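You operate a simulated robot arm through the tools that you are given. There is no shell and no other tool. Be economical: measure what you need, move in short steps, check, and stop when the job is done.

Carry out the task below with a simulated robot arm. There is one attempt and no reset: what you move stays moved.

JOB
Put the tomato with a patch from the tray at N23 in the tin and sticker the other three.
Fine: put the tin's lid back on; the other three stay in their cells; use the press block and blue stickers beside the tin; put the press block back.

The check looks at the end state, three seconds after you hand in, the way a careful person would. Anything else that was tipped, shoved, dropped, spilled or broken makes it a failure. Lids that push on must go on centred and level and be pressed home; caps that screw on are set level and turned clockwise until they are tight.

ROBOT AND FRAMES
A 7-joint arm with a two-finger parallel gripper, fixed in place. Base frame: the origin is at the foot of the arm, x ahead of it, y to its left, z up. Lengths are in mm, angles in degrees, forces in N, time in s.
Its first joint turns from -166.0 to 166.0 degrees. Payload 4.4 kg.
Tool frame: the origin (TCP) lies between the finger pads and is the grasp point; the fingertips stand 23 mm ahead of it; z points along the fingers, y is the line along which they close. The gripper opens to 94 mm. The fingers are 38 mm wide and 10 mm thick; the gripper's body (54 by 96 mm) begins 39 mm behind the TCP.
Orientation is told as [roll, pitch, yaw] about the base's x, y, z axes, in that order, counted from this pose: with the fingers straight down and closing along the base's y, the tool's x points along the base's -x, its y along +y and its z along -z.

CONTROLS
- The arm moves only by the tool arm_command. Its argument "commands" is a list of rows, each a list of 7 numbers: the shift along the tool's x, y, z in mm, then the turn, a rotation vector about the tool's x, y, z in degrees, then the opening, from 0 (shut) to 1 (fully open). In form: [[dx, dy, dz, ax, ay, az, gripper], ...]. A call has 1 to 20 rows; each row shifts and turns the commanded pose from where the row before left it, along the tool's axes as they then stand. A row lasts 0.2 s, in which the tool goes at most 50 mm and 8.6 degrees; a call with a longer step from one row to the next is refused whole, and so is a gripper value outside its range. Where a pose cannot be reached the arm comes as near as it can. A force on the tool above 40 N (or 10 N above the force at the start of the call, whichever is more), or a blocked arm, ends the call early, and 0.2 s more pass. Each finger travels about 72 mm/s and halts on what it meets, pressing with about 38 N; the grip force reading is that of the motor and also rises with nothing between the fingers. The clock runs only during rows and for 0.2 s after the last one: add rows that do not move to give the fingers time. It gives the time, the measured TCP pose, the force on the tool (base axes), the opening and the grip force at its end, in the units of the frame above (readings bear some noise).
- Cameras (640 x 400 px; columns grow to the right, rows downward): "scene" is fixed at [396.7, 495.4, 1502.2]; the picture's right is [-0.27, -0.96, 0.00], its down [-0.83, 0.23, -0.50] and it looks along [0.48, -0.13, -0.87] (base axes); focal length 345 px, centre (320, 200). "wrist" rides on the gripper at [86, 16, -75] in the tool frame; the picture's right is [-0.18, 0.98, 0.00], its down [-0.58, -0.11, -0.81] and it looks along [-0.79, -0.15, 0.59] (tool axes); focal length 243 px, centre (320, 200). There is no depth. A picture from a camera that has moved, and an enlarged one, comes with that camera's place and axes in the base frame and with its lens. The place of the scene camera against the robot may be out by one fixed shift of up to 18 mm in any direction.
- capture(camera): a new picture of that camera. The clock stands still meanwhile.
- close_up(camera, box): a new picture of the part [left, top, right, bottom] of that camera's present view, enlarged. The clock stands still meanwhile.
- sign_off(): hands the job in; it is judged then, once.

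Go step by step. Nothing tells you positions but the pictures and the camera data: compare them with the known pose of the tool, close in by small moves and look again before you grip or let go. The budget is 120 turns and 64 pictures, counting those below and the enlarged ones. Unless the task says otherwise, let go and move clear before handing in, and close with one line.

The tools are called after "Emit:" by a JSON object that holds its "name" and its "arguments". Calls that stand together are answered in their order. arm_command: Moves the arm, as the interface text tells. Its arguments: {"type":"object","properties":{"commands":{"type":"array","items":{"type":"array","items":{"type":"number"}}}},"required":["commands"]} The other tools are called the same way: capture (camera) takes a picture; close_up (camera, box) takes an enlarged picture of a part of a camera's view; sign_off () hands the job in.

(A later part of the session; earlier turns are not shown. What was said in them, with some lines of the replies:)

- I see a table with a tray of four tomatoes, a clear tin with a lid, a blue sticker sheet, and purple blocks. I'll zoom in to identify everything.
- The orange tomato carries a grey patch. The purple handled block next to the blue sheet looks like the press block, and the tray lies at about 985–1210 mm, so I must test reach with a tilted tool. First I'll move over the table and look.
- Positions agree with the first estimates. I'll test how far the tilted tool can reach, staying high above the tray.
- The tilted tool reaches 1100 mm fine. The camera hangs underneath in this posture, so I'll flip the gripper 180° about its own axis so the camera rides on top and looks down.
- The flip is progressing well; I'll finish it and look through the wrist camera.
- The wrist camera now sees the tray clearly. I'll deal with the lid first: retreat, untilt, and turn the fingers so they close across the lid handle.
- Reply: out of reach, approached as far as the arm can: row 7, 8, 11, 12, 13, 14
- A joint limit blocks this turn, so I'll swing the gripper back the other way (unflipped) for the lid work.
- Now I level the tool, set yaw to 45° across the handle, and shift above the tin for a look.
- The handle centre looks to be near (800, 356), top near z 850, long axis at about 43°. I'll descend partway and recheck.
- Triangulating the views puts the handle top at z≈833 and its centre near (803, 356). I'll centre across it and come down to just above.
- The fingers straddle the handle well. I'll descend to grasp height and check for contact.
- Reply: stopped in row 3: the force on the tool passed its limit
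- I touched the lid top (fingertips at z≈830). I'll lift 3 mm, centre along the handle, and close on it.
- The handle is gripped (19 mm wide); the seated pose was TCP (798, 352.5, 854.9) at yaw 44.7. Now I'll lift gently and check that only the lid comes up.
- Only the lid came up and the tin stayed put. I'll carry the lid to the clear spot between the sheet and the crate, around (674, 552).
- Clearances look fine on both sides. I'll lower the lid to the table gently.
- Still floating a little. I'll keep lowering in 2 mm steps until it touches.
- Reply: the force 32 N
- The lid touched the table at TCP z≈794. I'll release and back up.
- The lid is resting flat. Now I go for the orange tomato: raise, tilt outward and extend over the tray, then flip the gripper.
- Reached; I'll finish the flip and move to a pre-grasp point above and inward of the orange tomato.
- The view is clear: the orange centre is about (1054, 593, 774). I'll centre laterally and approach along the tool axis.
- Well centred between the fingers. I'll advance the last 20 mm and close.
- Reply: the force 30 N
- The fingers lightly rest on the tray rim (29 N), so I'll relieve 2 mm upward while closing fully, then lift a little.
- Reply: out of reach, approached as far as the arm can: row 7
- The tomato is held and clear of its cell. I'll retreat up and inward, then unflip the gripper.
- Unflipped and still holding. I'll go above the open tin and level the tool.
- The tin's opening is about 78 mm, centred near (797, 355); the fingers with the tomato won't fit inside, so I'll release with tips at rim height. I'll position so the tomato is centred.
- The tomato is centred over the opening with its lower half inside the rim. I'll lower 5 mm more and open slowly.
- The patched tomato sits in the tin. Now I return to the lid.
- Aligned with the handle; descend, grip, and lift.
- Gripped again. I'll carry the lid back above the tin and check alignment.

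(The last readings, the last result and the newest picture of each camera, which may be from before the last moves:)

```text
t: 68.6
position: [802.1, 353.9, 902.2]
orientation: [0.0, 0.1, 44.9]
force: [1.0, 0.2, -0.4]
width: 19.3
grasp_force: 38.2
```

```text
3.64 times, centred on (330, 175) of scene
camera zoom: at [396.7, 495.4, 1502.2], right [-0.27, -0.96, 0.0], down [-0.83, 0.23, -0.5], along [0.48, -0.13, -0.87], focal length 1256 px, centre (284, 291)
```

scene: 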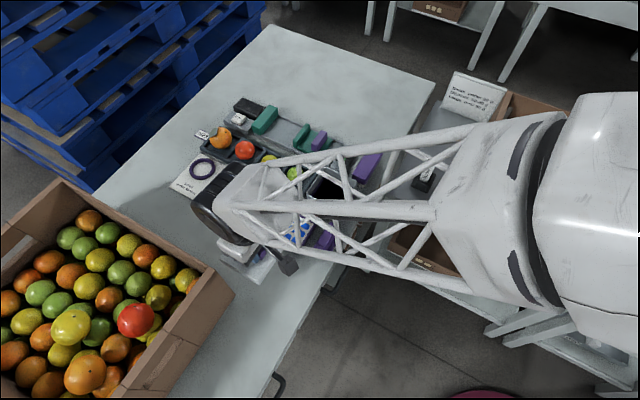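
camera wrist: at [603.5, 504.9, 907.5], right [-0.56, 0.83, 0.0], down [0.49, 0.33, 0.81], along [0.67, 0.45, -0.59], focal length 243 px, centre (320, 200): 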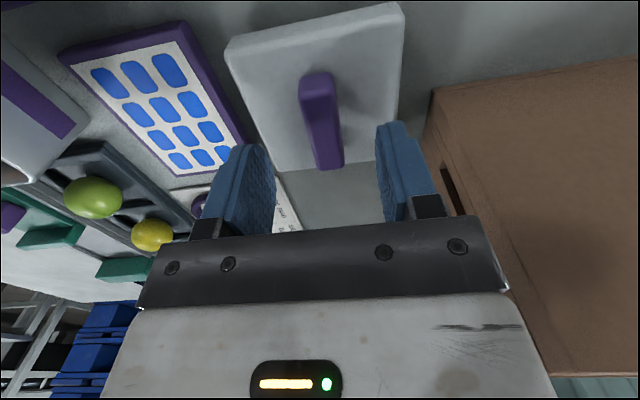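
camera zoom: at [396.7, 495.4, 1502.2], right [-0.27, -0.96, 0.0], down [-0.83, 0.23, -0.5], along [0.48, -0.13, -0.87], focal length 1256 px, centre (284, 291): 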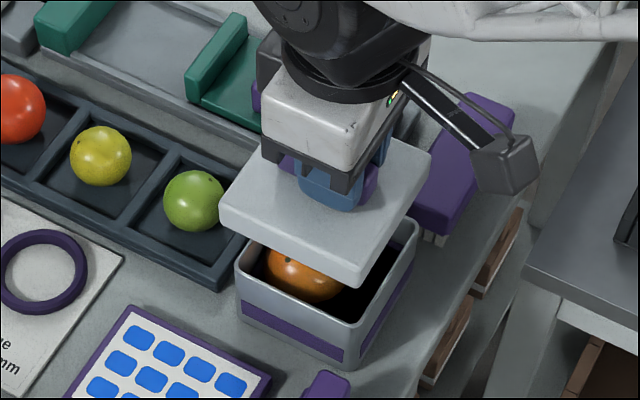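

Compared with the lift-off pose, I'm about 4 mm too far out. I'll correct and verify at the same height as the earlier reference picture.

Emit:
{"name": "arm_command", "arguments": {"commands": [[3.5, 1.2, 5, 0, 0, 0.2, 0], [0, 0, 0, 0, 0, 0, 0], [0, 0, 0, 0, 0, 0, 0]]}}

Emit:
{"name": "close_up", "arguments": {"camera": "scene", "box": [260, 120, 400, 230]}}

```text
t: 69.4
position: [797.3, 350.8, 896.4]
orientation: [0.0, 0.1, 44.8]
force: [-0.4, 0.5, -0.6]
width: 19.2
grasp_force: 37.4
```

```text
3.64 times, centred on (330, 175) of scene
camera zoom: at [396.7, 495.4, 1502.2], right [-0.27, -0.96, 0.0], down [-0.83, 0.23, -0.5], along [0.48, -0.13, -0.87], focal length 1256 px, centre (284, 291)
```

zoom: 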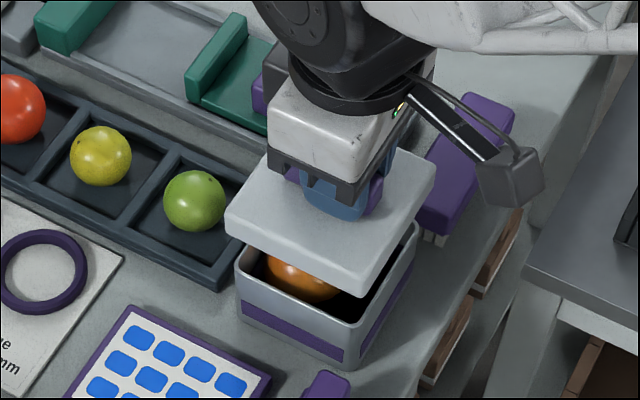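

Within about 2 mm now. A tiny correction, then lower onto the rim.

Emit:
{"name": "arm_command", "arguments": {"commands": [[-1.5, 0.6, 15, 0, 0, 0, 0], [0, 0, 10, 0, 0, 0, 0], [0, 0, 5, 0, 0, 0, 0], [0, 0, 0, 0, 0, 0, 0]]}}

Emit:
{"name": "close_up", "arguments": {"camera": "scene", "box": [280, 130, 380, 210]}}

```text
t: 70.4
position: [795.4, 351.7, 864.9]
orientation: [0.0, 0.1, 44.6]
force: [0.7, -0.5, -0.8]
width: 19.4
grasp_force: 37.8
```

```text
5.00 times, centred on (330, 170) of scene
camera zoom: at [396.7, 495.4, 1502.2], right [-0.27, -0.96, 0.0], down [-0.83, 0.23, -0.5], along [0.48, -0.13, -0.87], focal length 1727 px, centre (270, 350)
```

zoom: 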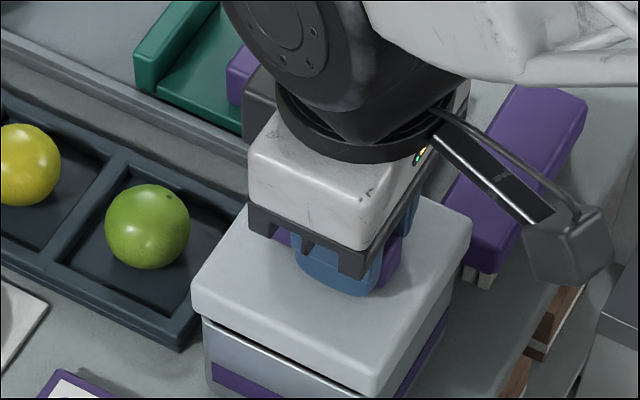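

The lid lines up with its original outline. Now lower in small steps and press it home.

Emit:
{"name": "arm_command", "arguments": {"commands": [[0, 0, 3, 0, 0, 0, 0], [0, 0, 2, 0, 0, 0, 0], [0, 0, 2, 0, 0, 0, 0], [0, 0, 2, 0, 0, 0, 0], [0, 0, 0, 0, 0, 0, 0]]}}

```text
t: 71.6
position: [796.1, 351.3, 857.4]
orientation: [-0.1, 0.1, 44.7]
force: [-0.2, 0.9, -1.2]
width: 19.3
grasp_force: 37.9
```

Emit:
{"name": "arm_command", "arguments": {"commands": [[0, 0, 2, 0, 0, 0, 0], [0, 0, 2, 0, 0, 0, 0], [0, 0, 2, 0, 0, 0, 0], [0, 0, 2, 0, 0, 0, 0], [0, 0, 0, 0, 0, 0, 0]]}}

Emit:
{"name": "close_up", "arguments": {"camera": "scene", "box": [280, 130, 380, 210]}}

```text
t: 72.6
position: [797.6, 351.7, 853.0]
orientation: [-0.1, -0.2, 44.9]
force: [1.7, 1.3, 5.7]
width: 19.3
grasp_force: 37.6
stopped in row 4: the force on the tool passed its limit (the readings are from after the stop); the commanded pose is now the measured one
```

```text
5.00 times, centred on (330, 170) of scene
camera zoom: at [396.7, 495.4, 1502.2], right [-0.27, -0.96, 0.0], down [-0.83, 0.23, -0.5], along [0.48, -0.13, -0.87], focal length 1727 px, centre (270, 350)
```

zoom: 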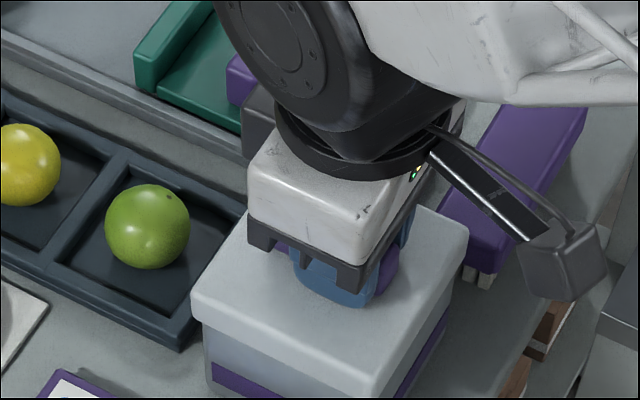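

The lid is back at exactly its original outline and was pressed with 40 N. I'll release and move over to inspect the press block.

Emit:
{"name": "arm_command", "arguments": {"commands": [[0, 0, 0, 0, 0, 0, 0.3], [0, 0, 0, 0, 0, 0, 0.6], [0, 0, 0, 0, 0, 0, 0.6], [0, 0, -15, 0, 0, 0, 0.6], [0, 0, -40, 0, 0, 0, 0.6], [0, 0, -40, 0, 0, 0, 0.6], [12.7, 31.6, 0, 0, 0, 0, 0.6], [12.7, 31.6, 0, 0, 0, 0, 0.6], [12.7, 31.6, 0, 0, 0, 0, 0.6], [0, 0, 0, 0, 0, 0, 0.6]]}}

Emit:
{"name": "capture", "arguments": {"camera": "wrist"}}

```text
t: 74.8
position: [702.1, 394.1, 946.0]
orientation: [-0.1, -0.3, 44.7]
force: [0.2, -0.1, -0.4]
width: 56.6
grasp_force: 0.1
```

```text
24 pictures are left
camera wrist: at [628.4, 345.1, 1020.5], right [-0.56, 0.83, 0.0], down [0.49, 0.33, 0.81], along [0.67, 0.45, -0.59], focal length 243 px, centre (320, 200)
```

wrist: 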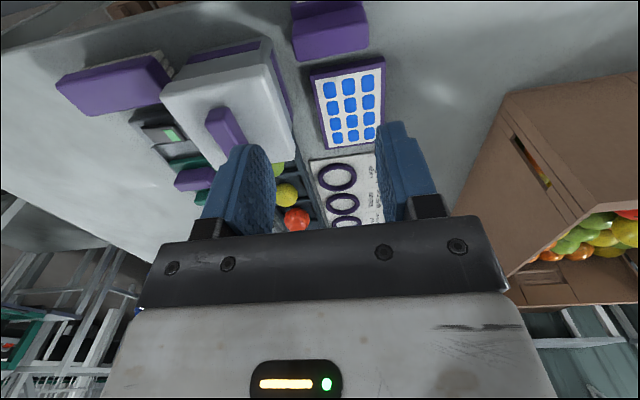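

The press block is at the top of this view. Zooming in to see its shape and orientation.

Emit:
{"name": "close_up", "arguments": {"camera": "wrist", "box": [260, 0, 420, 150]}}

```text
2.67 times, centred on (340, 75) of wrist
camera zoom: at [628.4, 345.1, 1020.5], right [-0.56, 0.83, 0.0], down [0.49, 0.33, 0.81], along [0.67, 0.45, -0.59], focal length 647 px, centre (267, 533)
```

zoom: 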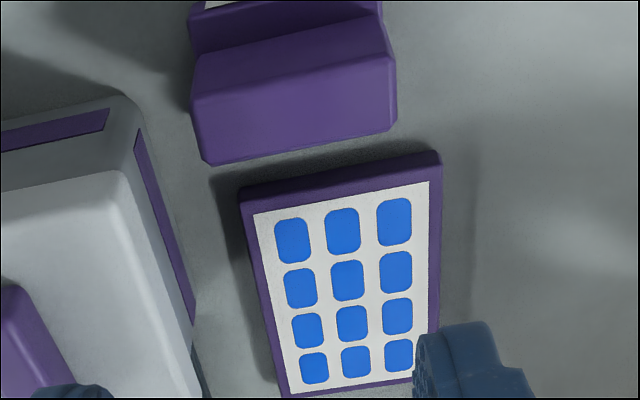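

The block's long axis runs along azimuth ~135°, so I should grip across it with yaw −45°. I'll turn and come lower for a better look.

Emit:
{"name": "arm_command", "arguments": {"commands": [[0, 0, 0, 0, 0, 8.2, 0.7], [0, 0, 0, 0, 0, 8.2, 0.7], [0, 0, 0, 0, 0, 8.2, 0.7], [0, 0, 0, 0, 0, 8.2, 0.7], [0, 0, 0, 0, 0, 8.2, 0.7], [0, 0, 0, 0, 0, 8.2, 0.7], [0, 0, 0, 0, 0, 8.2, 0.7], [0, 0, 0, 0, 0, 8.2, 0.7], [0, 0, 0, 0, 0, 8.2, 0.7], [0, 0, 0, 0, 0, 8.2, 0.7], [0, 0, 0, 0, 0, 7.7, 0.7], [0, 0, 30, 0, 0, 0, 0.7], [0, 0, 30, 0, 0, 0, 0.7], [0, 0, 0, 0, 0, 0, 0.7]]}}

Emit:
{"name": "close_up", "arguments": {"camera": "wrist", "box": [180, 0, 480, 240]}}

```text
t: 77.8
position: [704.4, 390.5, 886.6]
orientation: [0.2, -0.1, -45.0]
force: [-0.2, -0.5, -0.2]
width: 65.7
grasp_force: 0.0
```

```text
1.67 times, centred on (330, 120) of wrist
camera zoom: at [652.8, 464.0, 960.8], right [0.83, 0.56, 0.0], down [0.33, -0.49, 0.81], along [0.46, -0.66, -0.59], focal length 404 px, centre (303, 333)
```

zoom: 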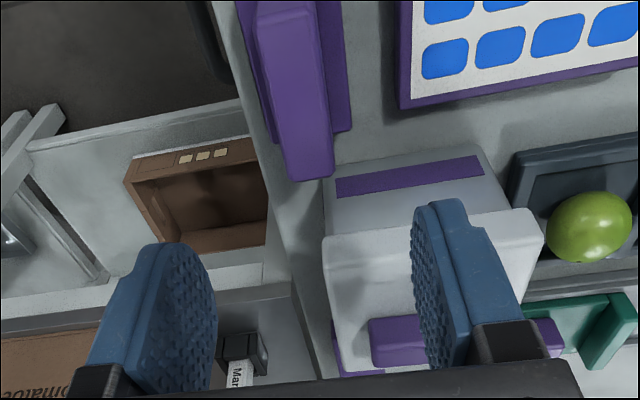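

The block has a base plate with a central ridge handle, about (700, 395), aligned with my fingers. I'll come down closer.

Emit:
{"name": "arm_command", "arguments": {"commands": [[6.6, 0.4, 20, 0, 0, 0.5, 0.7], [0, 0, 30, 0, 0, 0, 0.7], [0, 0, 30, 0, 0, 0, 0.7], [0, 0, 0, 0, 0, 0, 0.7]]}}

Emit:
{"name": "capture", "arguments": {"camera": "wrist"}}

```text
t: 78.8
position: [701.1, 397.1, 805.7]
orientation: [0.2, -0.1, -45.5]
force: [-0.1, -0.1, 0.3]
width: 65.8
grasp_force: 0.1
```

```text
21 pictures are left
camera wrist: at [650.6, 471.2, 879.8], right [0.83, 0.56, 0.0], down [0.33, -0.49, 0.81], along [0.45, -0.67, -0.59], focal length 243 px, centre (320, 200)
```

wrist: 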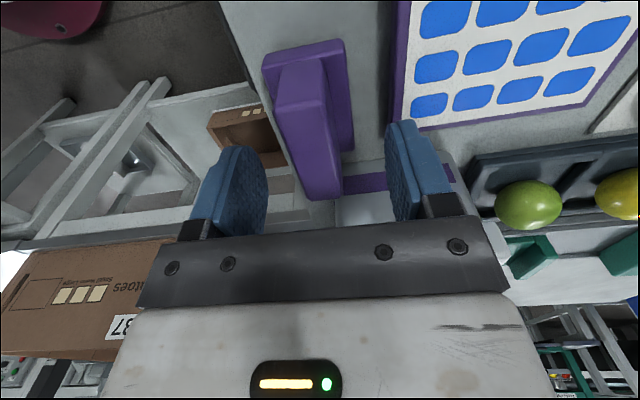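

Centred over the handle. I'll descend so the fingertips sit just above the plate, and close.

Emit:
{"name": "arm_command", "arguments": {"commands": [[1, -0.5, 10, 0, 0, 0, 0.6], [0, 0, 8, 0, 0, 0, 0.6], [0, 0, 4, 0, 0, 0, 0.6], [0, 0, 0, 0, 0, 0, 0.5], [0, 0, 0, 0, 0, 0, 0.35], [0, 0, 0, 0, 0, 0, 0.25], [0, 0, 0, 0, 0, 0, 0.15], [0, 0, 0, 0, 0, 0, 0], [0, 0, 0, 0, 0, 0, 0], [0, 0, 0, 0, 0, 0, 0]]}}

Emit:
{"name": "capture", "arguments": {"camera": "wrist"}}

```text
t: 81.0
position: [699.9, 397.4, 785.0]
orientation: [0.2, -0.1, -45.6]
force: [0.7, 0.2, -0.1]
width: 21.5
grasp_force: 37.6
```

```text
20 pictures are left
camera wrist: at [648.9, 471.3, 859.3], right [0.83, 0.56, 0.0], down [0.33, -0.49, 0.81], along [0.45, -0.67, -0.59], focal length 243 px, centre (320, 200)
```

wrist: 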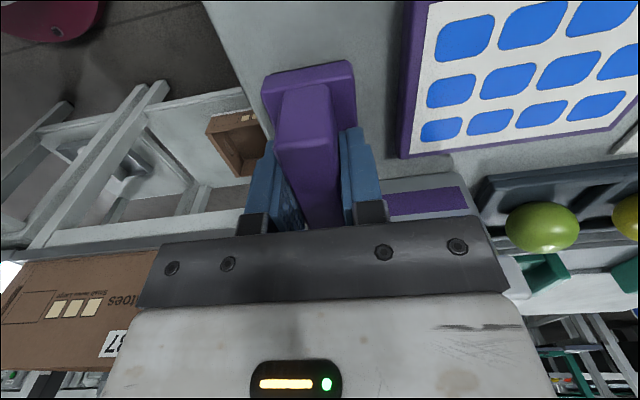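

The block is gripped; its home pose is TCP (699.9, 397.4, 785.0), yaw −45.6. I'll lift it and tilt it toward the scene camera to see its underside before using it.

Emit:
{"name": "arm_command", "arguments": {"commands": [[0, 0, -20, 0, 0, 0, 0], [0, 0, -50, 0, 0, 0, 0], [0, 0, -50, 0, 0, 0, 0], [0, 0, -50, 0, 0, 0, 0], [0, 0, -50, 0, 0, 0, 0], [10, -38, 0, 0, 0, 0, 0], [10, -38, 0, 0, 0, 0, 0], [0, 0, 0, 3.9, 7.5, 0, 0], [0, 0, 0, 3.9, 7.5, 0, 0], [0, 0, 0, 3.9, 7.5, 0, 0], [0, 0, 0, 3.9, 7.5, 0, 0], [0, 0, 0, 3.9, 7.5, 0, 0], [0, 0, 0, 3.9, 7.5, 0, 0], [0, 0, 0, 3.9, 7.5, 0, 0], [0, 0, 0, 3.9, 7.5, 0, 0], [0, 0, 0, 0, 0, 0, 0]]}}

```text
t: 84.4
position: [629.4, 359.1, 1004.0]
orientation: [-47.9, 55.1, -71.7]
force: [0.7, -0.8, -1.1]
width: 21.2
grasp_force: 37.9
```

That tilt is reachable; a bit more and I'll look.

Emit:
{"name": "arm_command", "arguments": {"commands": [[0, 0, 0, 3.9, 7.5, 0, 0], [0, 0, 0, 3.9, 7.5, 0, 0], [0, 0, 0, 0, 0, 0, 0]]}}

Emit:
{"name": "close_up", "arguments": {"camera": "scene", "box": [320, 170, 440, 270]}}

```text
t: 85.2
position: [629.5, 359.5, 1003.6]
orientation: [-78.1, 62.1, -97.5]
force: [0.3, -0.9, -0.1]
width: 21.7
grasp_force: 38.2
```

```text
4.00 times, centred on (380, 220) of scene
camera zoom: at [396.7, 495.4, 1502.2], right [-0.27, -0.96, 0.0], down [-0.83, 0.23, -0.5], along [0.48, -0.13, -0.87], focal length 1382 px, centre (80, 120)
```

zoom: 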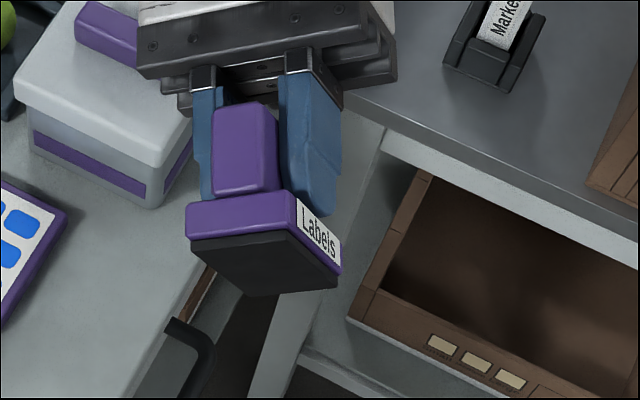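

The underside is one black pad covering the whole base, about 70×41 mm, larger than a single sticker. To take only one sticker I'll overlap just the near-left corner sticker at about (719, 472); untilt and move above it.

Emit:
{"name": "arm_command", "arguments": {"commands": [[0, 0, 0, -3.9, -7.5, 0, 0], [0, 0, 0, -3.9, -7.5, 0, 0], [0, 0, 0, -3.9, -7.5, 0, 0], [0, 0, 0, -3.9, -7.5, 0, 0], [0, 0, 0, -3.9, -7.5, 0, 0], [0, 0, 0, -3.9, -7.5, 0, 0], [0, 0, 0, -3.9, -7.5, 0, 0], [0, 0, 0, -3.9, -7.5, 0, 0], [0, 0, 0, -3.9, -7.5, 0, 0], [0, 0, 0, -3.9, -7.5, 0, 0], [11, 33.1, 0, 0, 0, 0, 0], [11, 33.1, 0, 0, 0, 0, 0], [11, 33.1, 0, 0, 0, 0, 0], [11, 33.1, 0, 0, 0, 0, 0], [0, 0, 45, 0, 0, 0, 0], [0, 0, 45, 0, 0, 0, 0], [0, 0, 45, 0, 0, 0, 0], [0, 0, 40, 0, 0, 0, 0], [0, 0, 0, 0, 0, 0, 0], [0, 0, 0, 0, 0, 0, 0]]}}

Emit:
{"name": "close_up", "arguments": {"camera": "scene", "box": [250, 190, 350, 270]}}

```text
t: 89.4
position: [692.4, 484.0, 830.4]
orientation: [0.2, -0.1, -45.5]
force: [1.0, 0.2, -1.6]
width: 21.5
grasp_force: 37.8
```

```text
5.00 times, centred on (300, 230) of scene
camera zoom: at [396.7, 495.4, 1502.2], right [-0.27, -0.96, 0.0], down [-0.83, 0.23, -0.5], along [0.48, -0.13, -0.87], focal length 1727 px, centre (420, 50)
```

zoom: 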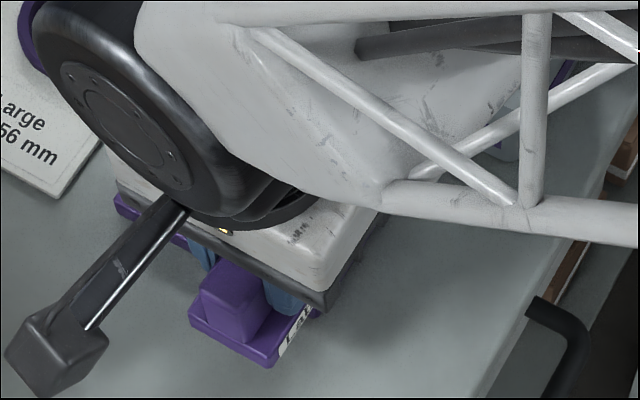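

The arm blocks that view, so I'll use the wrist camera.

Emit:
{"name": "capture", "arguments": {"camera": "wrist"}}

```text
17 pictures are left
camera wrist: at [642.6, 558.1, 904.5], right [0.83, 0.56, 0.0], down [0.33, -0.49, 0.81], along [0.45, -0.67, -0.59], focal length 243 px, centre (320, 200)
```

wrist: 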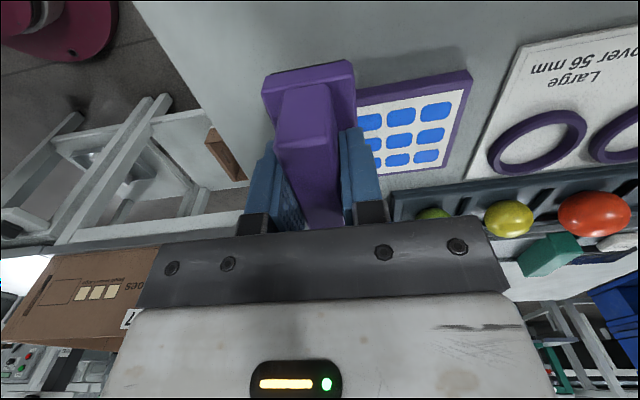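

Sticker positions match my estimates; the pad covers only the corner sticker. Lowering gently.

Emit:
{"name": "arm_command", "arguments": {"commands": [[0, 0, 20, 0, 0, 0, 0], [0, 0, 8, 0, 0, 0, 0], [0, 0, 4, 0, 0, 0, 0], [0, 0, 2, 0, 0, 0, 0], [0, 0, 2, 0, 0, 0, 0], [0, 0, 0, 0, 0, 0, 0]]}}

```text
t: 90.8
position: [693.6, 481.4, 796.7]
orientation: [0.4, -0.1, -45.5]
force: [-0.1, 6.4, 34.4]
width: 21.7
grasp_force: 38.0
```

Firm contact (34 N). Lifting to see what came off.

Emit:
{"name": "arm_command", "arguments": {"commands": [[0, 0, 0, 0, 0, 0, 0], [0, 0, -4, 0, 0, 0, 0], [0, 0, -40, 0, 0, 0, 0], [0, 0, -40, 0, 0, 0, 0], [0, 0, -40, 0, 0, 0, 0], [30, -20, 0, 0, 0, 0, 0], [30, -20, 0, 0, 0, 0, 0], [0, 0, 0, 0, 0, 0, 0]]}}

Emit:
{"name": "close_up", "arguments": {"camera": "wrist", "box": [240, 0, 480, 150]}}

```text
t: 92.6
position: [621.4, 497.5, 920.8]
orientation: [0.3, -0.1, -45.5]
force: [-0.1, 0.9, -0.7]
width: 21.3
grasp_force: 38.1
```

```text
2.67 times, centred on (360, 75) of wrist
camera zoom: at [570.9, 572.2, 994.2], right [0.83, 0.56, 0.0], down [0.33, -0.49, 0.81], along [0.45, -0.67, -0.59], focal length 647 px, centre (213, 533)
```

zoom: 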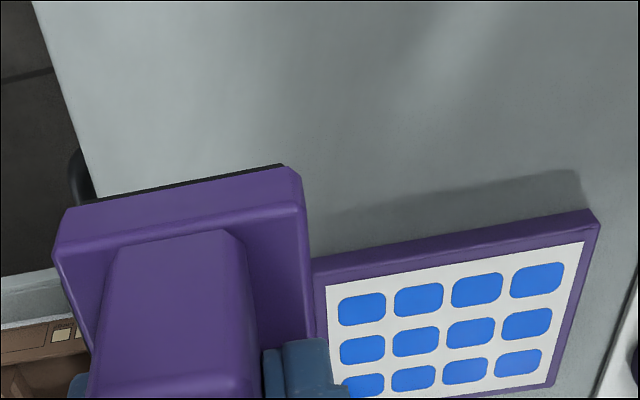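

All twelve stickers are still there, so an edge overlap isn't enough (and nothing was disturbed). I'll press with the pad centre directly on that corner sticker at about (718, 470).

Emit:
{"name": "arm_command", "arguments": {"commands": [[-43.6, 24.9, 0, 0, 0, 0, 0], [-43.6, 24.9, 0, 0, 0, 0, 0], [0, 0, 45, 0, 0, 0, 0], [0, 0, 45, 0, 0, 0, 0], [0, 0, 25, 0, 0, 0, 0], [0, 0, 3, 0, 0, 0, 0], [0, 0, 3, 0, 0, 0, 0], [0, 0, 2, 0, 0, 0, 0], [0, 0, 1, 0, 0, 0, 0], [0, 0, 0, 0, 0, 0, 0]]}}

```text
refused: row 1 steps farther than a row can; nothing moved
```

Emit:
{"name": "arm_command", "arguments": {"commands": [[-29.1, 16.6, 0, 0, 0, 0, 0], [-29.1, 16.6, 0, 0, 0, 0, 0], [-29, 16.5, 0, 0, 0, 0, 0], [0, 0, 45, 0, 0, 0, 0], [0, 0, 45, 0, 0, 0, 0], [0, 0, 25, 0, 0, 0, 0], [0, 0, 3, 0, 0, 0, 0], [0, 0, 3, 0, 0, 0, 0], [0, 0, 2, 0, 0, 0, 0], [0, 0, 1, 0, 0, 0, 0], [0, 0, 0, 0, 0, 0, 0]]}}

```text
t: 94.8
position: [720.9, 471.5, 798.2]
orientation: [0.3, 0.0, -45.5]
force: [-1.2, -0.4, 7.7]
width: 22.0
grasp_force: 37.9
stopped in row 10: the force on the tool passed its limit (the readings are from after the stop); the commanded pose is now the measured one
```

Contact made with over 40 N. Lift and check the sheet.

Emit:
{"name": "arm_command", "arguments": {"commands": [[0, 0, 0, 0, 0, 0, 0], [0, 0, -4, 0, 0, 0, 0], [0, 0, -40, 0, 0, 0, 0], [0, 0, -40, 0, 0, 0, 0], [0, 0, -40, 0, 0, 0, 0], [35, -25, 0, 0, 0, 0, 0], [35, -25, 0, 0, 0, 0, 0], [35, -25, 0, 0, 0, 0, 0], [0, 0, 0, 0, 0, 0, 0]]}}

Emit:
{"name": "close_up", "arguments": {"camera": "wrist", "box": [240, 0, 480, 150]}}

```text
t: 96.8
position: [594.0, 496.0, 917.1]
orientation: [0.2, 0.0, -45.5]
force: [-1.0, 0.5, -0.7]
width: 21.3
grasp_force: 37.7
```

```text
2.67 times, centred on (360, 75) of wrist
camera zoom: at [543.3, 568.6, 990.8], right [0.83, 0.56, 0.01], down [0.33, -0.49, 0.81], along [0.45, -0.67, -0.59], focal length 647 px, centre (213, 533)
```

zoom: 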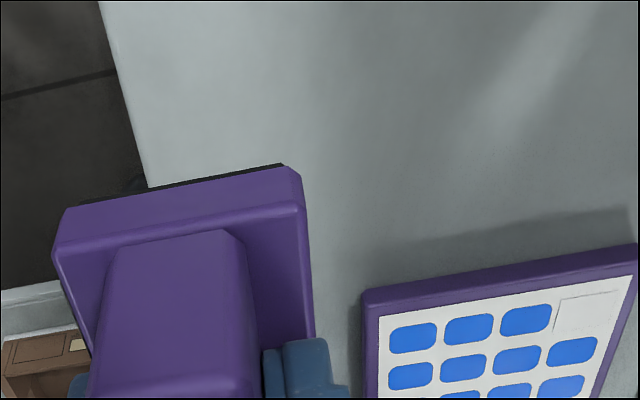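

One sticker was taken (the sheet peels from the far corner, one at a time), so centred presses work. Next I press it onto the green tomato at about (882, 426): turn, travel, and tilt slightly outward.

Emit:
{"name": "arm_command", "arguments": {"commands": [[0, 0, -10, 0, 0, 6.2, 0], [0, 0, 0, 0, 0, 6.2, 0], [0, 0, 0, 0, 0, 6.3, 0], [-26.8, 29, 0, 0, 0, 0, 0], [-26.8, 29, 0, 0, 0, 0, 0], [-26.8, 29, 0, 0, 0, 0, 0], [-26.8, 29, 0, 0, 0, 0, 0], [-26.8, 29, 0, 0, 0, 0, 0], [-26.8, 29, 0, 0, 0, 0, 0], [-26.8, 29, 0, 0, 0, 0, 0], [0, 0, 0, -6, 0, 0, 0], [0, 0, 0, -6, 0, 0, 0], [0, 0, 0, 0, 0, 0, 0]]}}

Emit:
{"name": "capture", "arguments": {"camera": "wrist"}}

```text
t: 99.6
position: [858.3, 412.8, 930.0]
orientation: [12.5, -0.1, -64.1]
force: [0.8, 0.4, -1.8]
width: 21.6
grasp_force: 38.1
```

```text
14 pictures are left
camera wrist: at [819.4, 490.8, 1006.0], right [0.94, 0.25, 0.21], down [0.0, -0.65, 0.76], along [0.33, -0.72, -0.61], focal length 243 px, centre (320, 200)
```

wrist: 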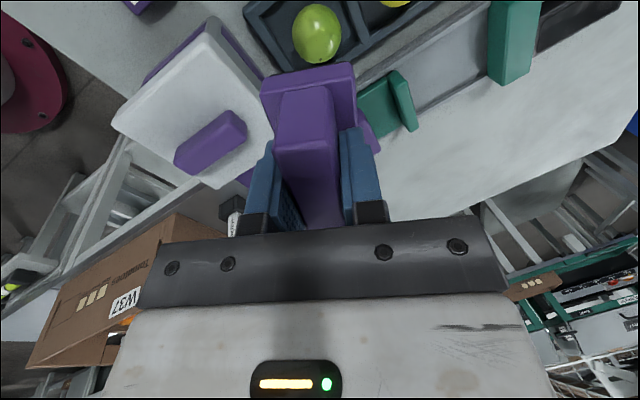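

Block is near the green tomato at about (884, 429). Approaching along the tool axis to just above contact.

Emit:
{"name": "arm_command", "arguments": {"commands": [[3.6, -4.6, 40, 0, 0, 0, 0], [0, 0, 35, 0, 0, 0, 0], [0, 0, 15, 0, 0, 0, 0], [0, 0, 0, 0, 0, 0, 0]]}}

Emit:
{"name": "capture", "arguments": {"camera": "wrist"}}

```text
t: 100.6
position: [870.4, 424.3, 843.2]
orientation: [12.4, 0.0, -64.2]
force: [1.0, 1.3, -0.5]
width: 21.7
grasp_force: 38.3
```

```text
13 pictures are left
camera wrist: at [831.2, 502.3, 918.8], right [0.94, 0.25, 0.21], down [0.0, -0.65, 0.76], along [0.33, -0.72, -0.61], focal length 243 px, centre (320, 200)
```

wrist: 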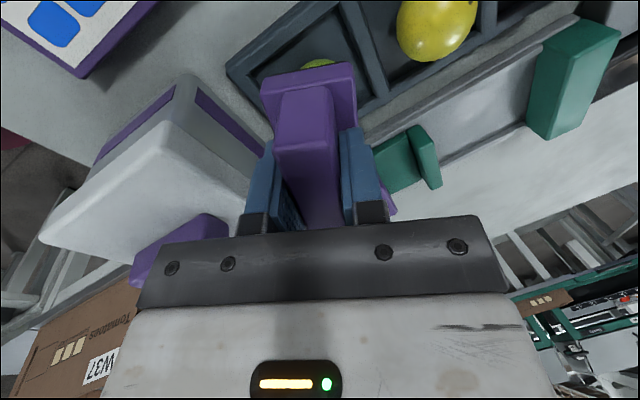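

Aligned. Now ease onto the tomato.

Emit:
{"name": "arm_command", "arguments": {"commands": [[0, 0, 4, 0, 0, 0, 0], [0, 0, 2, 0, 0, 0, 0], [0, 0, 2, 0, 0, 0, 0], [0, 0, 1, 0, 0, 0, 0], [0, 0, 0, 0, 0, 0, 0]]}}

```text
t: 101.8
position: [870.7, 422.6, 833.9]
orientation: [12.3, 0.0, -64.3]
force: [0.9, 0.3, -1.4]
width: 21.9
grasp_force: 38.1
```

Emit:
{"name": "arm_command", "arguments": {"commands": [[0, 0, 1, 0, 0, 0, 0], [0, 0, 1, 0, 0, 0, 0], [0, 0, 1, 0, 0, 0, 0], [0, 0, 1, 0, 0, 0, 0], [0, 0, 0, 0, 0, 0, 0]]}}

```text
t: 103.0
position: [871.5, 423.0, 827.9]
orientation: [12.5, 0.1, -64.2]
force: [0.1, 0.1, -1.1]
width: 21.6
grasp_force: 37.8
```

Emit:
{"name": "arm_command", "arguments": {"commands": [[0, 0, 1, 0, 0, 0, 0], [0, 0, 1, 0, 0, 0, 0], [0, 0, 1, 0, 0, 0, 0], [0, 0, 0, 0, 0, 0, 0]]}}

```text
t: 104.0
position: [872.5, 424.6, 826.3]
orientation: [12.4, 0.1, -64.2]
force: [-0.5, 0.3, -0.8]
width: 21.7
grasp_force: 38.3
```

Emit:
{"name": "arm_command", "arguments": {"commands": [[0, 0, 1, 0, 0, 0, 0], [0, 0, 1, 0, 0, 0, 0], [0, 0, 1, 0, 0, 0, 0], [0, 0, 0, 0, 0, 0, 0]]}}

```text
t: 105.0
position: [873.4, 424.7, 824.3]
orientation: [12.4, 0.0, -64.2]
force: [-7.0, -2.1, 20.7]
width: 21.8
grasp_force: 37.8
```

Contact at about 22 N. Hold briefly, back off and look.

Emit:
{"name": "arm_command", "arguments": {"commands": [[0, 0, 0, 0, 0, 0, 0], [0, 0, 0, 0, 0, 0, 0], [0, 0, -5, 0, 0, 0, 0], [0, 0, -40, 0, 0, 0, 0], [0, 0, -45, 0, 0, 0, 0], [0, 0, 0, 0, 0, 0, 0]]}}

Emit:
{"name": "close_up", "arguments": {"camera": "wrist", "box": [240, 0, 440, 130]}}

```text
t: 106.4
position: [856.4, 414.8, 910.0]
orientation: [12.4, 0.0, -64.2]
force: [-0.8, 0.6, -1.1]
width: 21.5
grasp_force: 38.0
```

```text
3.08 times, centred on (340, 65) of wrist
camera zoom: at [817.2, 492.6, 986.2], right [0.94, 0.25, 0.21], down [0.0, -0.64, 0.76], along [0.33, -0.72, -0.61], focal length 746 px, centre (258, 615)
```

zoom: 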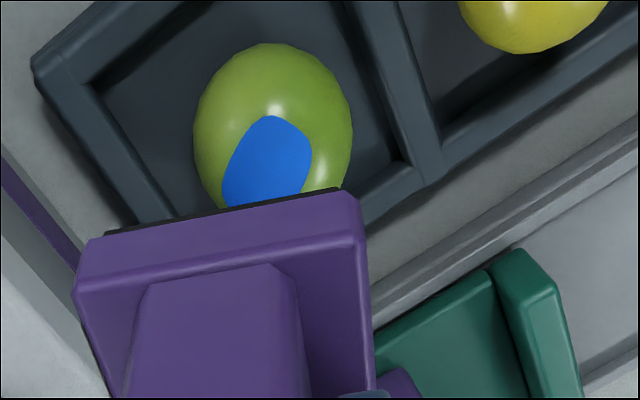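

The blue sticker is on the green tomato. Back to the sheet for the second one.

Emit:
{"name": "arm_command", "arguments": {"commands": [[0, 0, -20, 0, 0, 0, 0], [0, 0, 0, 6.2, 0, 0, 0], [0, 0, 0, 6.2, 0, 0, 0], [33.4, -26.9, 0, 0, 0, 0, 0], [33.4, -26.9, 0, 0, 0, 0, 0], [33.4, -26.9, 0, 0, 0, 0, 0], [0, 0, 0, 0, 0, 0, 0]]}}

```text
t: 108.0
position: [734.2, 468.5, 933.7]
orientation: [-0.1, 0.1, -64.2]
force: [0.0, 0.1, -0.8]
width: 21.7
grasp_force: 38.1
```

Emit:
{"name": "arm_command", "arguments": {"commands": [[0, 0, 45, 0, 0, 0, 0], [0, 0, 45, 0, 0, 0, 0], [0, 0, 34, 0, 0, 0, 0], [0, 0, 4, 0, 0, 0, 0], [0, 0, 3, 0, 0, 0, 0], [0, 0, 2, 0, 0, 0, 0], [0, 0, 1, 0, 0, 0, 0], [0, 0, 1, 0, 0, 0, 0], [0, 0, 0, 0, 0, 0, 0]]}}

```text
t: 110.0
position: [735.6, 466.6, 797.1]
orientation: [0.0, 0.0, -64.3]
force: [1.8, -2.2, 8.4]
width: 21.5
grasp_force: 38.1
```

Emit:
{"name": "arm_command", "arguments": {"commands": [[0, 0, 1, 0, 0, 0, 0], [0, 0, 1, 0, 0, 0, 0], [0, 0, 0, 0, 0, 0, 0]]}}

```text
t: 110.6
position: [737.1, 469.1, 797.1]
orientation: [0.2, -0.1, -64.1]
force: [0.7, -0.4, 3.3]
width: 21.4
grasp_force: 38.3
stopped in row 2: the force on the tool passed its limit (the readings are from after the stop); the commanded pose is now the measured one
```

Pressed over 40 N. Now lift, tilt 28° outward, and head to the yellow tomato at about (941, 485).

Emit:
{"name": "arm_command", "arguments": {"commands": [[0, 0, 0, 0, 0, 0, 0], [0, 0, -5, 0, 0, 0, 0], [0, 0, -45, 0, 0, 0, 0], [0, 0, -45, 0, 0, 0, 0], [0, 0, -48, 0, 0, -1.4, 0], [0, 0, 0, -7, 0, 0, 0], [0, 0, 0, -7, 0, 0, 0], [0, 0, 0, -7, 0, 0, 0], [0, 0, 0, -7, 0, 0, 0], [-19.7, 22, 27.3, 0, 0, 0, 0], [-19.7, 22, 27.3, 0, 0, 0, 0], [-19.7, 22, 27.3, 0, 0, 0, 0], [-19.7, 22, 27.3, 0, 0, 0, 0], [0, 0, 0, 0, 0, 0, 0]]}}

Emit:
{"name": "capture", "arguments": {"camera": "wrist"}}

```text
t: 113.6
position: [889.1, 460.0, 886.6]
orientation: [28.2, 0.1, -62.8]
force: [-0.6, -0.5, -0.3]
width: 21.5
grasp_force: 38.1
```

```text
11 pictures are left
camera wrist: at [829.3, 528.3, 959.8], right [0.86, 0.23, 0.46], down [-0.16, -0.74, 0.66], along [0.49, -0.64, -0.59], focal length 243 px, centre (320, 200)
```

wrist: 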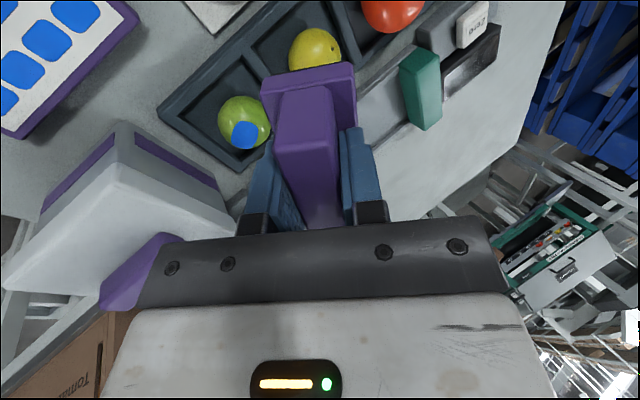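

The yellow tomato is at about (940.5, 488), just ahead of the block. Approaching.

Emit:
{"name": "arm_command", "arguments": {"commands": [[0.8, -5.8, 30, 0, 0, 0, 0], [0, 0, 25, 0, 0, 0, 0], [0, 0, 9, 0, 0, 0, 0], [0, 0, 2, 0, 0, 0, 0], [0, 0, 1, 0, 0, 0, 0], [0, 0, 1, 0, 0, 0, 0], [0, 0, 1, 0, 0, 0, 0], [0, 0, 0, 0, 0, 0, 0]]}}

```text
t: 115.4
position: [910.9, 471.6, 820.9]
orientation: [28.1, 0.1, -62.7]
force: [-0.6, -0.5, -1.3]
width: 21.5
grasp_force: 38.1
```

Emit:
{"name": "arm_command", "arguments": {"commands": [[0, 0, 1, 0, 0, 0, 0], [0, 0, 1, 0, 0, 0, 0], [0, 0, 1, 0, 0, 0, 0], [0, 0, 0, 0, 0, 0, 0]]}}

```text
t: 116.4
position: [913.5, 472.2, 818.6]
orientation: [28.3, -0.1, -62.7]
force: [-1.0, -1.2, 2.9]
width: 21.6
grasp_force: 38.2
```

Emit:
{"name": "arm_command", "arguments": {"commands": [[0, 0, 1, 0, 0, 0, 0], [0, 0, 1, 0, 0, 0, 0], [0, 0, 0, 0, 0, 0, 0]]}}

```text
t: 117.2
position: [914.2, 472.2, 817.5]
orientation: [28.2, 0.0, -62.7]
force: [-9.5, -3.3, 23.3]
width: 21.5
grasp_force: 38.1
```

Contact at about 25 N. Hold, back off, and check.

Emit:
{"name": "arm_command", "arguments": {"commands": [[0, 0, 0, 0, 0, 0, 0], [0, 0, 0, 0, 0, 0, 0], [0, 0, -5, 0, 0, 0, 0], [0, 0, -40, 0, 0, 0, 0], [0, 0, -45, 0, 0, 0, 0], [0, 0, 0, 0, 0, 0, 0]]}}

Emit:
{"name": "close_up", "arguments": {"camera": "wrist", "box": [180, 0, 440, 150]}}

```text
t: 118.6
position: [875.2, 452.0, 898.6]
orientation: [28.1, 0.0, -62.8]
force: [0.2, -0.5, -1.8]
width: 21.5
grasp_force: 37.7
```

```text
2.46 times, centred on (310, 75) of wrist
camera zoom: at [816.7, 519.9, 972.2], right [0.86, 0.23, 0.46], down [-0.16, -0.74, 0.66], along [0.49, -0.64, -0.59], focal length 597 px, centre (345, 508)
```

zoom: 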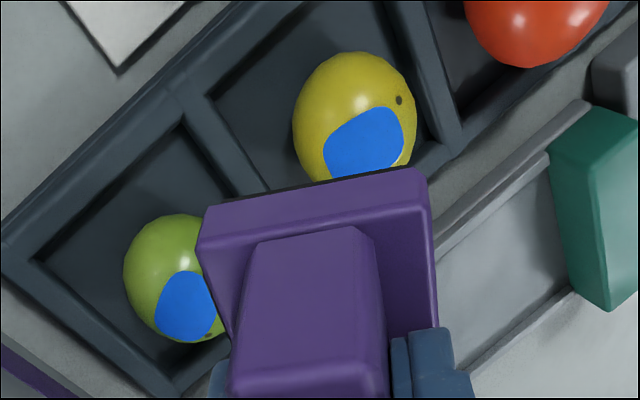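

Yellow is done too. Back to the sheet for the third sticker.

Emit:
{"name": "arm_command", "arguments": {"commands": [[19.4, -21.4, -21.3, 0, 0, 0, 0], [19.4, -21.4, -21.3, 0, 0, 0, 0], [19.4, -21.4, -21.3, 0, 0, 0, 0], [19.4, -21.4, -21.3, 0, 0, 0, 0], [0, 0, 0, 7, 0, 0, 0], [0, 0, 0, 7, 0, 0, 0], [0, 0, 0, 7, 0, 0, 0], [0, 0, 0, 7, 0, 0, 0], [0, 0, 45, 0, 0, 0, 0], [0, 0, 45, 0, 0, 0, 0], [0, 0, 0, 0, 0, 0, 0]]}}

```text
t: 121.0
position: [735.0, 469.3, 843.1]
orientation: [0.1, -0.1, -62.8]
force: [-0.2, 0.5, -0.2]
width: 21.6
grasp_force: 38.4
```

Emit:
{"name": "arm_command", "arguments": {"commands": [[0, 0, 30, 0, 0, 0, 0], [0, 0, 8, 0, 0, 0, 0], [0, 0, 4, 0, 0, 0, 0], [0, 0, 2, 0, 0, 0, 0], [0, 0, 2, 0, 0, 0, 0], [0, 0, 1, 0, 0, 0, 0], [0, 0, 1, 0, 0, 0, 0], [0, 0, 0, 0, 0, 0, 0]]}}

```text
t: 122.6
position: [738.7, 470.1, 796.8]
orientation: [0.4, 0.1, -62.9]
force: [-0.2, -0.5, 4.9]
width: 21.6
grasp_force: 38.0
stopped in row 8: the force on the tool passed its limit (the readings are from after the stop); the commanded pose is now the measured one
```

Third sticker pressed. Lift, tilt 34°, and head to the red tomato at about (995, 540).

Emit:
{"name": "arm_command", "arguments": {"commands": [[0, 0, 0, 0, 0, 0, 0], [0, 0, -5, 0, 0, 0, 0], [0, 0, -45, 0, 0, 0, 0], [0, 0, -45, 0, 0, 0, 0], [0, 0, -48, 0, 0, -1.4, 0], [0, 0, 0, -6.8, 0, 0, 0], [0, 0, 0, -6.8, 0, 0, 0], [0, 0, 0, -6.8, 0, 0, 0], [0, 0, 0, -6.8, 0, 0, 0], [0, 0, 0, -6.8, 0, 0, 0], [-12.1, 24, 30.9, 0, 0, 0, 0], [-12.1, 24, 30.9, 0, 0, 0, 0], [-12.1, 24, 30.9, 0, 0, 0, 0], [-12.1, 24, 30.9, 0, 0, 0, 0], [-12.1, 24, 30.9, 0, 0, 0, 0], [0, 0, 0, 0, 0, 0, 0]]}}

Emit:
{"name": "capture", "arguments": {"camera": "wrist"}}

```text
t: 126.0
position: [929.8, 503.9, 877.3]
orientation: [34.2, 0.1, -61.4]
force: [-0.4, -0.6, -1.1]
width: 21.7
grasp_force: 37.7
```

```text
9 pictures are left
camera wrist: at [861.8, 566.8, 947.6], right [0.8, 0.23, 0.55], down [-0.2, -0.77, 0.6], along [0.56, -0.59, -0.57], focal length 243 px, centre (320, 200)
```

wrist: 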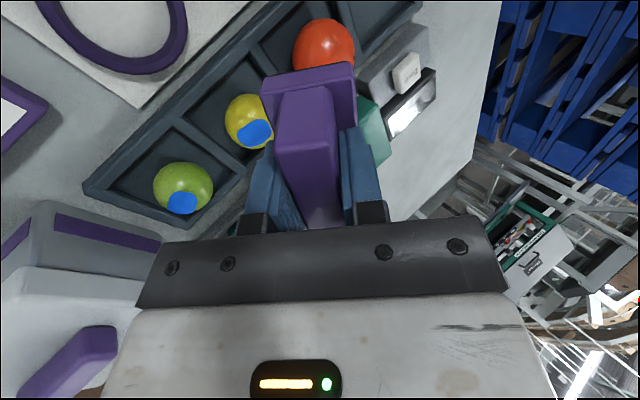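

Red's centre is at about (995, 542). Approaching in small steps.

Emit:
{"name": "arm_command", "arguments": {"commands": [[2.7, 1.5, 28, 0, 0, 0, 0], [0, 0, 22, 0, 0, 0, 0], [0, 0, 6, 0, 0, 0, 0], [0, 0, 2, 0, 0, 0, 0], [0, 0, 1, 0, 0, 0, 0], [0, 0, 1, 0, 0, 0, 0], [0, 0, 0, 0, 0, 0, 0]]}}

```text
t: 127.6
position: [959.7, 523.1, 830.4]
orientation: [34.3, 0.1, -61.4]
force: [-0.8, -0.4, -0.3]
width: 21.7
grasp_force: 37.7
```

Emit:
{"name": "arm_command", "arguments": {"commands": [[0, 0, 1, 0, 0, 0, 0], [0, 0, 1, 0, 0, 0, 0], [0, 0, 1, 0, 0, 0, 0], [0, 0, 1, 0, 0, 0, 0], [0, 0, 0, 0, 0, 0, 0]]}}

```text
t: 128.8
position: [960.7, 525.2, 826.6]
orientation: [34.3, 0.0, -61.4]
force: [-0.6, 0.2, -0.4]
width: 21.5
grasp_force: 37.9
```

Emit:
{"name": "arm_command", "arguments": {"commands": [[0, 0, 1, 0, 0, 0, 0], [0, 0, 1, 0, 0, 0, 0], [0, 0, 1, 0, 0, 0, 0], [0, 0, 0, 0, 0, 0, 0]]}}

```text
t: 129.8
position: [964.0, 524.4, 823.7]
orientation: [34.4, 0.0, -61.4]
force: [0.9, 0.1, -0.7]
width: 21.6
grasp_force: 37.7
```

Emit:
{"name": "arm_command", "arguments": {"commands": [[0, 0, 1, 0, 0, 0, 0], [0, 0, 1, 0, 0, 0, 0], [0, 0, 1, 0, 0, 0, 0], [0, 0, 0, 0, 0, 0, 0]]}}

```text
t: 130.8
position: [964.9, 526.9, 823.3]
orientation: [34.4, 0.0, -61.4]
force: [-2.5, -1.2, 4.6]
width: 21.8
grasp_force: 38.2
```

Contact begins; a touch more pressure.

Emit:
{"name": "arm_command", "arguments": {"commands": [[0, 0, 1, 0, 0, 0, 0], [0, 0, 1, 0, 0, 0, 0], [0, 0, 0, 0, 0, 0, 0]]}}

```text
t: 131.6
position: [966.2, 526.1, 821.3]
orientation: [34.3, 0.0, -61.4]
force: [0.1, 1.4, -1.1]
width: 21.6
grasp_force: 38.1
```

The force dropped, so the tomato likely rolled a bit. Back off and look.

Emit:
{"name": "arm_command", "arguments": {"commands": [[0, 0, -8, 0, 0, 0, 0], [0, 0, -40, 0, 0, 0, 0], [0, 0, -35, 0, 0, 0, 0], [0, 0, 0, 0, 0, 0, 0]]}}

Emit:
{"name": "close_up", "arguments": {"camera": "wrist", "box": [180, 0, 440, 150]}}

```text
t: 132.6
position: [923.9, 505.1, 891.6]
orientation: [34.3, 0.1, -61.4]
force: [-0.2, -0.3, -1.9]
width: 21.6
grasp_force: 38.5
```

```text
2.46 times, centred on (310, 75) of wrist
camera zoom: at [856.7, 567.7, 962.7], right [0.8, 0.23, 0.55], down [-0.2, -0.77, 0.6], along [0.56, -0.59, -0.57], focal length 597 px, centre (345, 508)
```

zoom: 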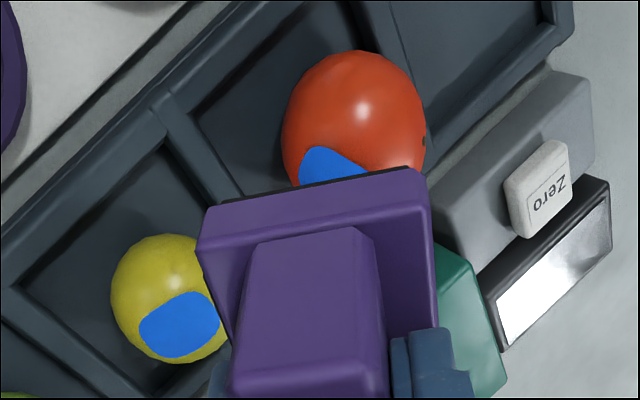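

The sticker is on the red tomato. Now return the press block: retreat, level, restore yaw and go above its home spot.

Emit:
{"name": "arm_command", "arguments": {"commands": [[11.4, -24.7, -28.4, 0, 0, 0, 0], [11.4, -24.7, -28.4, 0, 0, 0, 0], [11.4, -24.7, -28.4, 0, 0, 0, 0], [11.4, -24.7, -28.4, 0, 0, 0, 0], [11.4, -24.7, -28.4, 0, 0, 0, 0], [0, 0, 0, 6.86, 0, 0, 0], [0, 0, 0, 6.86, 0, 0, 0], [0, 0, 0, 6.86, 0, 0, 0], [0, 0, 0, 6.86, 0, 0, 0], [0, 0, 0, 6.86, 0, 0, 0], [0, 0, 0, 0, 0, -7.9, 0], [0, 0, 0, 0, 0, -7.9, 0], [-12.3, -37.9, 0, 0, 0, 0, 0], [-12.3, -37.9, 0, 0, 0, 0, 0], [0, 0, 0, 0, 0, 0, 0], [0, 0, 0, 0, 0, 0, 0]]}}

Emit:
{"name": "close_up", "arguments": {"camera": "scene", "box": [190, 110, 390, 260]}}

```text
t: 136.0
position: [698.9, 396.7, 936.2]
orientation: [0.1, -0.1, -45.6]
force: [-0.8, -0.4, -1.1]
width: 21.4
grasp_force: 37.9
```

```text
2.67 times, centred on (290, 185) of scene
camera zoom: at [396.7, 495.4, 1502.2], right [-0.27, -0.96, 0.0], down [-0.83, 0.23, -0.5], along [0.48, -0.13, -0.87], focal length 921 px, centre (400, 240)
```

zoom: 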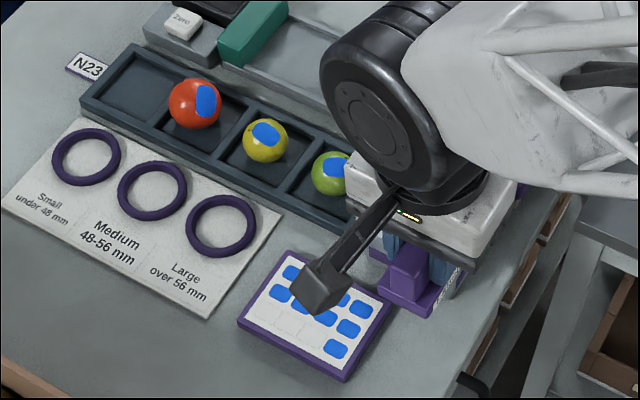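

All three tomatoes carry stickers and sit in their cells. Lowering the press block onto its home spot.

Emit:
{"name": "arm_command", "arguments": {"commands": [[-0.5, 1, 45, 0, 0, 0, 0], [0, 0, 45, 0, 0, 0, 0], [0, 0, 40, 0, 0, 0, 0], [0, 0, 10, 0, 0, 0, 0], [0, 0, 4, 0, 0, 0, 0], [0, 0, 2, 0, 0, 0, 0], [0, 0, 1, 0, 0, 0, 0], [0, 0, 1, 0, 0, 0, 0], [0, 0, 0, 0, 0, 0, 0]]}}

```text
t: 138.0
position: [701.5, 397.8, 788.1]
orientation: [-0.1, 0.0, -45.7]
force: [-0.1, 0.9, -0.2]
width: 21.5
grasp_force: 38.1
```

Emit:
{"name": "arm_command", "arguments": {"commands": [[0, 0, 1, 0, 0, 0, 0], [0, 0, 1, 0, 0, 0, 0], [0, 0, 1, 0, 0, 0, 0], [0, 0, 0, 0, 0, 0, 0]]}}

```text
t: 139.0
position: [702.3, 397.8, 785.9]
orientation: [0.0, 0.0, -45.6]
force: [-0.6, 0.7, -1.5]
width: 21.5
grasp_force: 37.4
```

Emit:
{"name": "arm_command", "arguments": {"commands": [[0, 0, 1, 0, 0, 0, 0], [0, 0, 1, 0, 0, 0, 0], [0, 0, 0, 0, 0, 0, 0]]}}

```text
t: 139.8
position: [701.3, 397.6, 784.3]
orientation: [0.0, 0.0, -45.6]
force: [0.7, 0.9, -1.5]
width: 21.7
grasp_force: 37.4
```

Emit:
{"name": "arm_command", "arguments": {"commands": [[0, 0, 1, 0, 0, 0, 0], [0, 0, 1, 0, 0, 0, 0], [0, 0, 0, 0, 0, 0, 0]]}}

```text
t: 140.6
position: [703.5, 398.3, 784.1]
orientation: [0.1, 0.0, -45.6]
force: [-3.5, -0.8, 16.8]
width: 21.5
grasp_force: 38.5
```

The block is down at its original place. Release and move clear.

Emit:
{"name": "arm_command", "arguments": {"commands": [[0, 0, -0.5, 0, 0, 0, 0], [0, 0, 0, 0, 0, 0, 0.3], [0, 0, 0, 0, 0, 0, 0.6], [0, 0, 0, 0, 0, 0, 0.6], [0, 0, -15, 0, 0, 0, 0.6], [0, 0, -45, 0, 0, 0, 0.6], [0, 0, -45, 0, 0, 0, 0.6], [0, 0, -45, 0, 0, 0, 0.6], [0, 0, -45, 0, 0, 0, 0.6], [0, -45, 0, 0, 0, 0, 0.6], [0, -45, 0, 0, 0, 0, 0.6], [0, -45, 0, 0, 0, 0, 0.6], [-30, -30, 0, 0, 0, 0, 0.6], [-30, -30, 0, 0, 0, 0, 0.6], [0, 0, 0, 0, 0, 0, 0.6]]}}

Emit:
{"name": "close_up", "arguments": {"camera": "scene", "box": [180, 80, 400, 270]}}

Emit:
{"name": "close_up", "arguments": {"camera": "scene", "box": [250, 150, 390, 260]}}

```text
t: 143.8
position: [604.2, 215.4, 981.0]
orientation: [-0.1, -0.1, -45.6]
force: [-0.2, 0.7, -1.0]
width: 56.4
grasp_force: 0.1
```

```text
2.11 times, centred on (290, 175) of scene
camera zoom: at [396.7, 495.4, 1502.2], right [-0.27, -0.96, 0.0], down [-0.83, 0.23, -0.5], along [0.48, -0.13, -0.87], focal length 727 px, centre (383, 253)
```

zoom: 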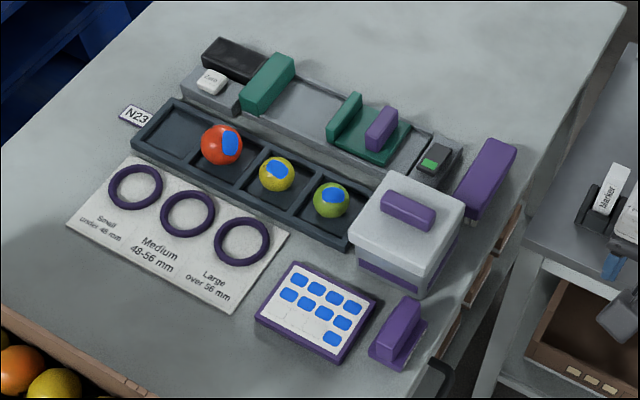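

```text
3.64 times, centred on (320, 205) of scene
camera zoom: at [396.7, 495.4, 1502.2], right [-0.27, -0.96, 0.0], down [-0.83, 0.23, -0.5], along [0.48, -0.13, -0.87], focal length 1256 px, centre (320, 182)
```

zoom: 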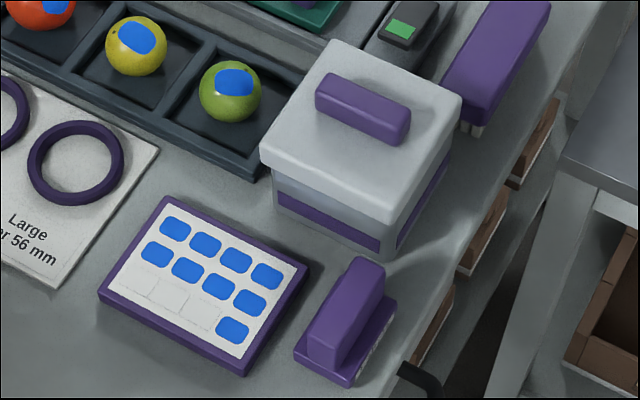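

Everything looks in place: lid on, stickers on, block home. One zoom on the lid to confirm that it is level and fully down.

Emit:
{"name": "close_up", "arguments": {"camera": "scene", "box": [298, 155, 368, 225]}}

```text
5.71 times, centred on (333, 190) of scene
camera zoom: at [396.7, 495.4, 1502.2], right [-0.27, -0.96, 0.0], down [-0.83, 0.23, -0.5], along [0.48, -0.13, -0.87], focal length 1974 px, centre (246, 257)
```

zoom: 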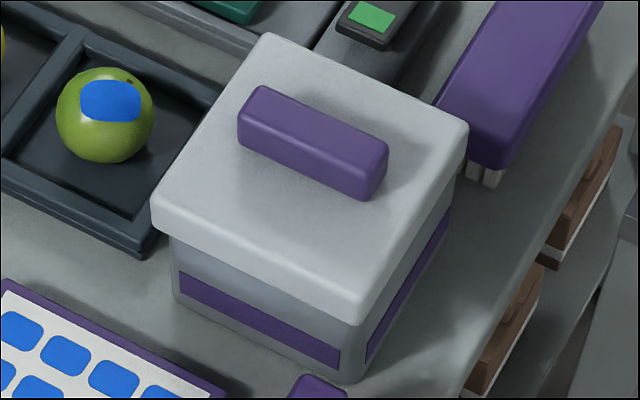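

The lid is level and fully down, the patched tomato is in the tin, the other three are stickered in their cells, and the press block is home. The arm is clear, so I'm handing in.

Emit:
{"name": "sign_off", "arguments": {}}

```text
The job is handed in.
```

The patched orange tomato is in the tin with its lid pressed back on, the red, yellow and green tomatoes are stickered in their cells, and the press block is back in its place. I let the tomato drop about 5 cm into the tin because the fingers wouldn't fit inside it.
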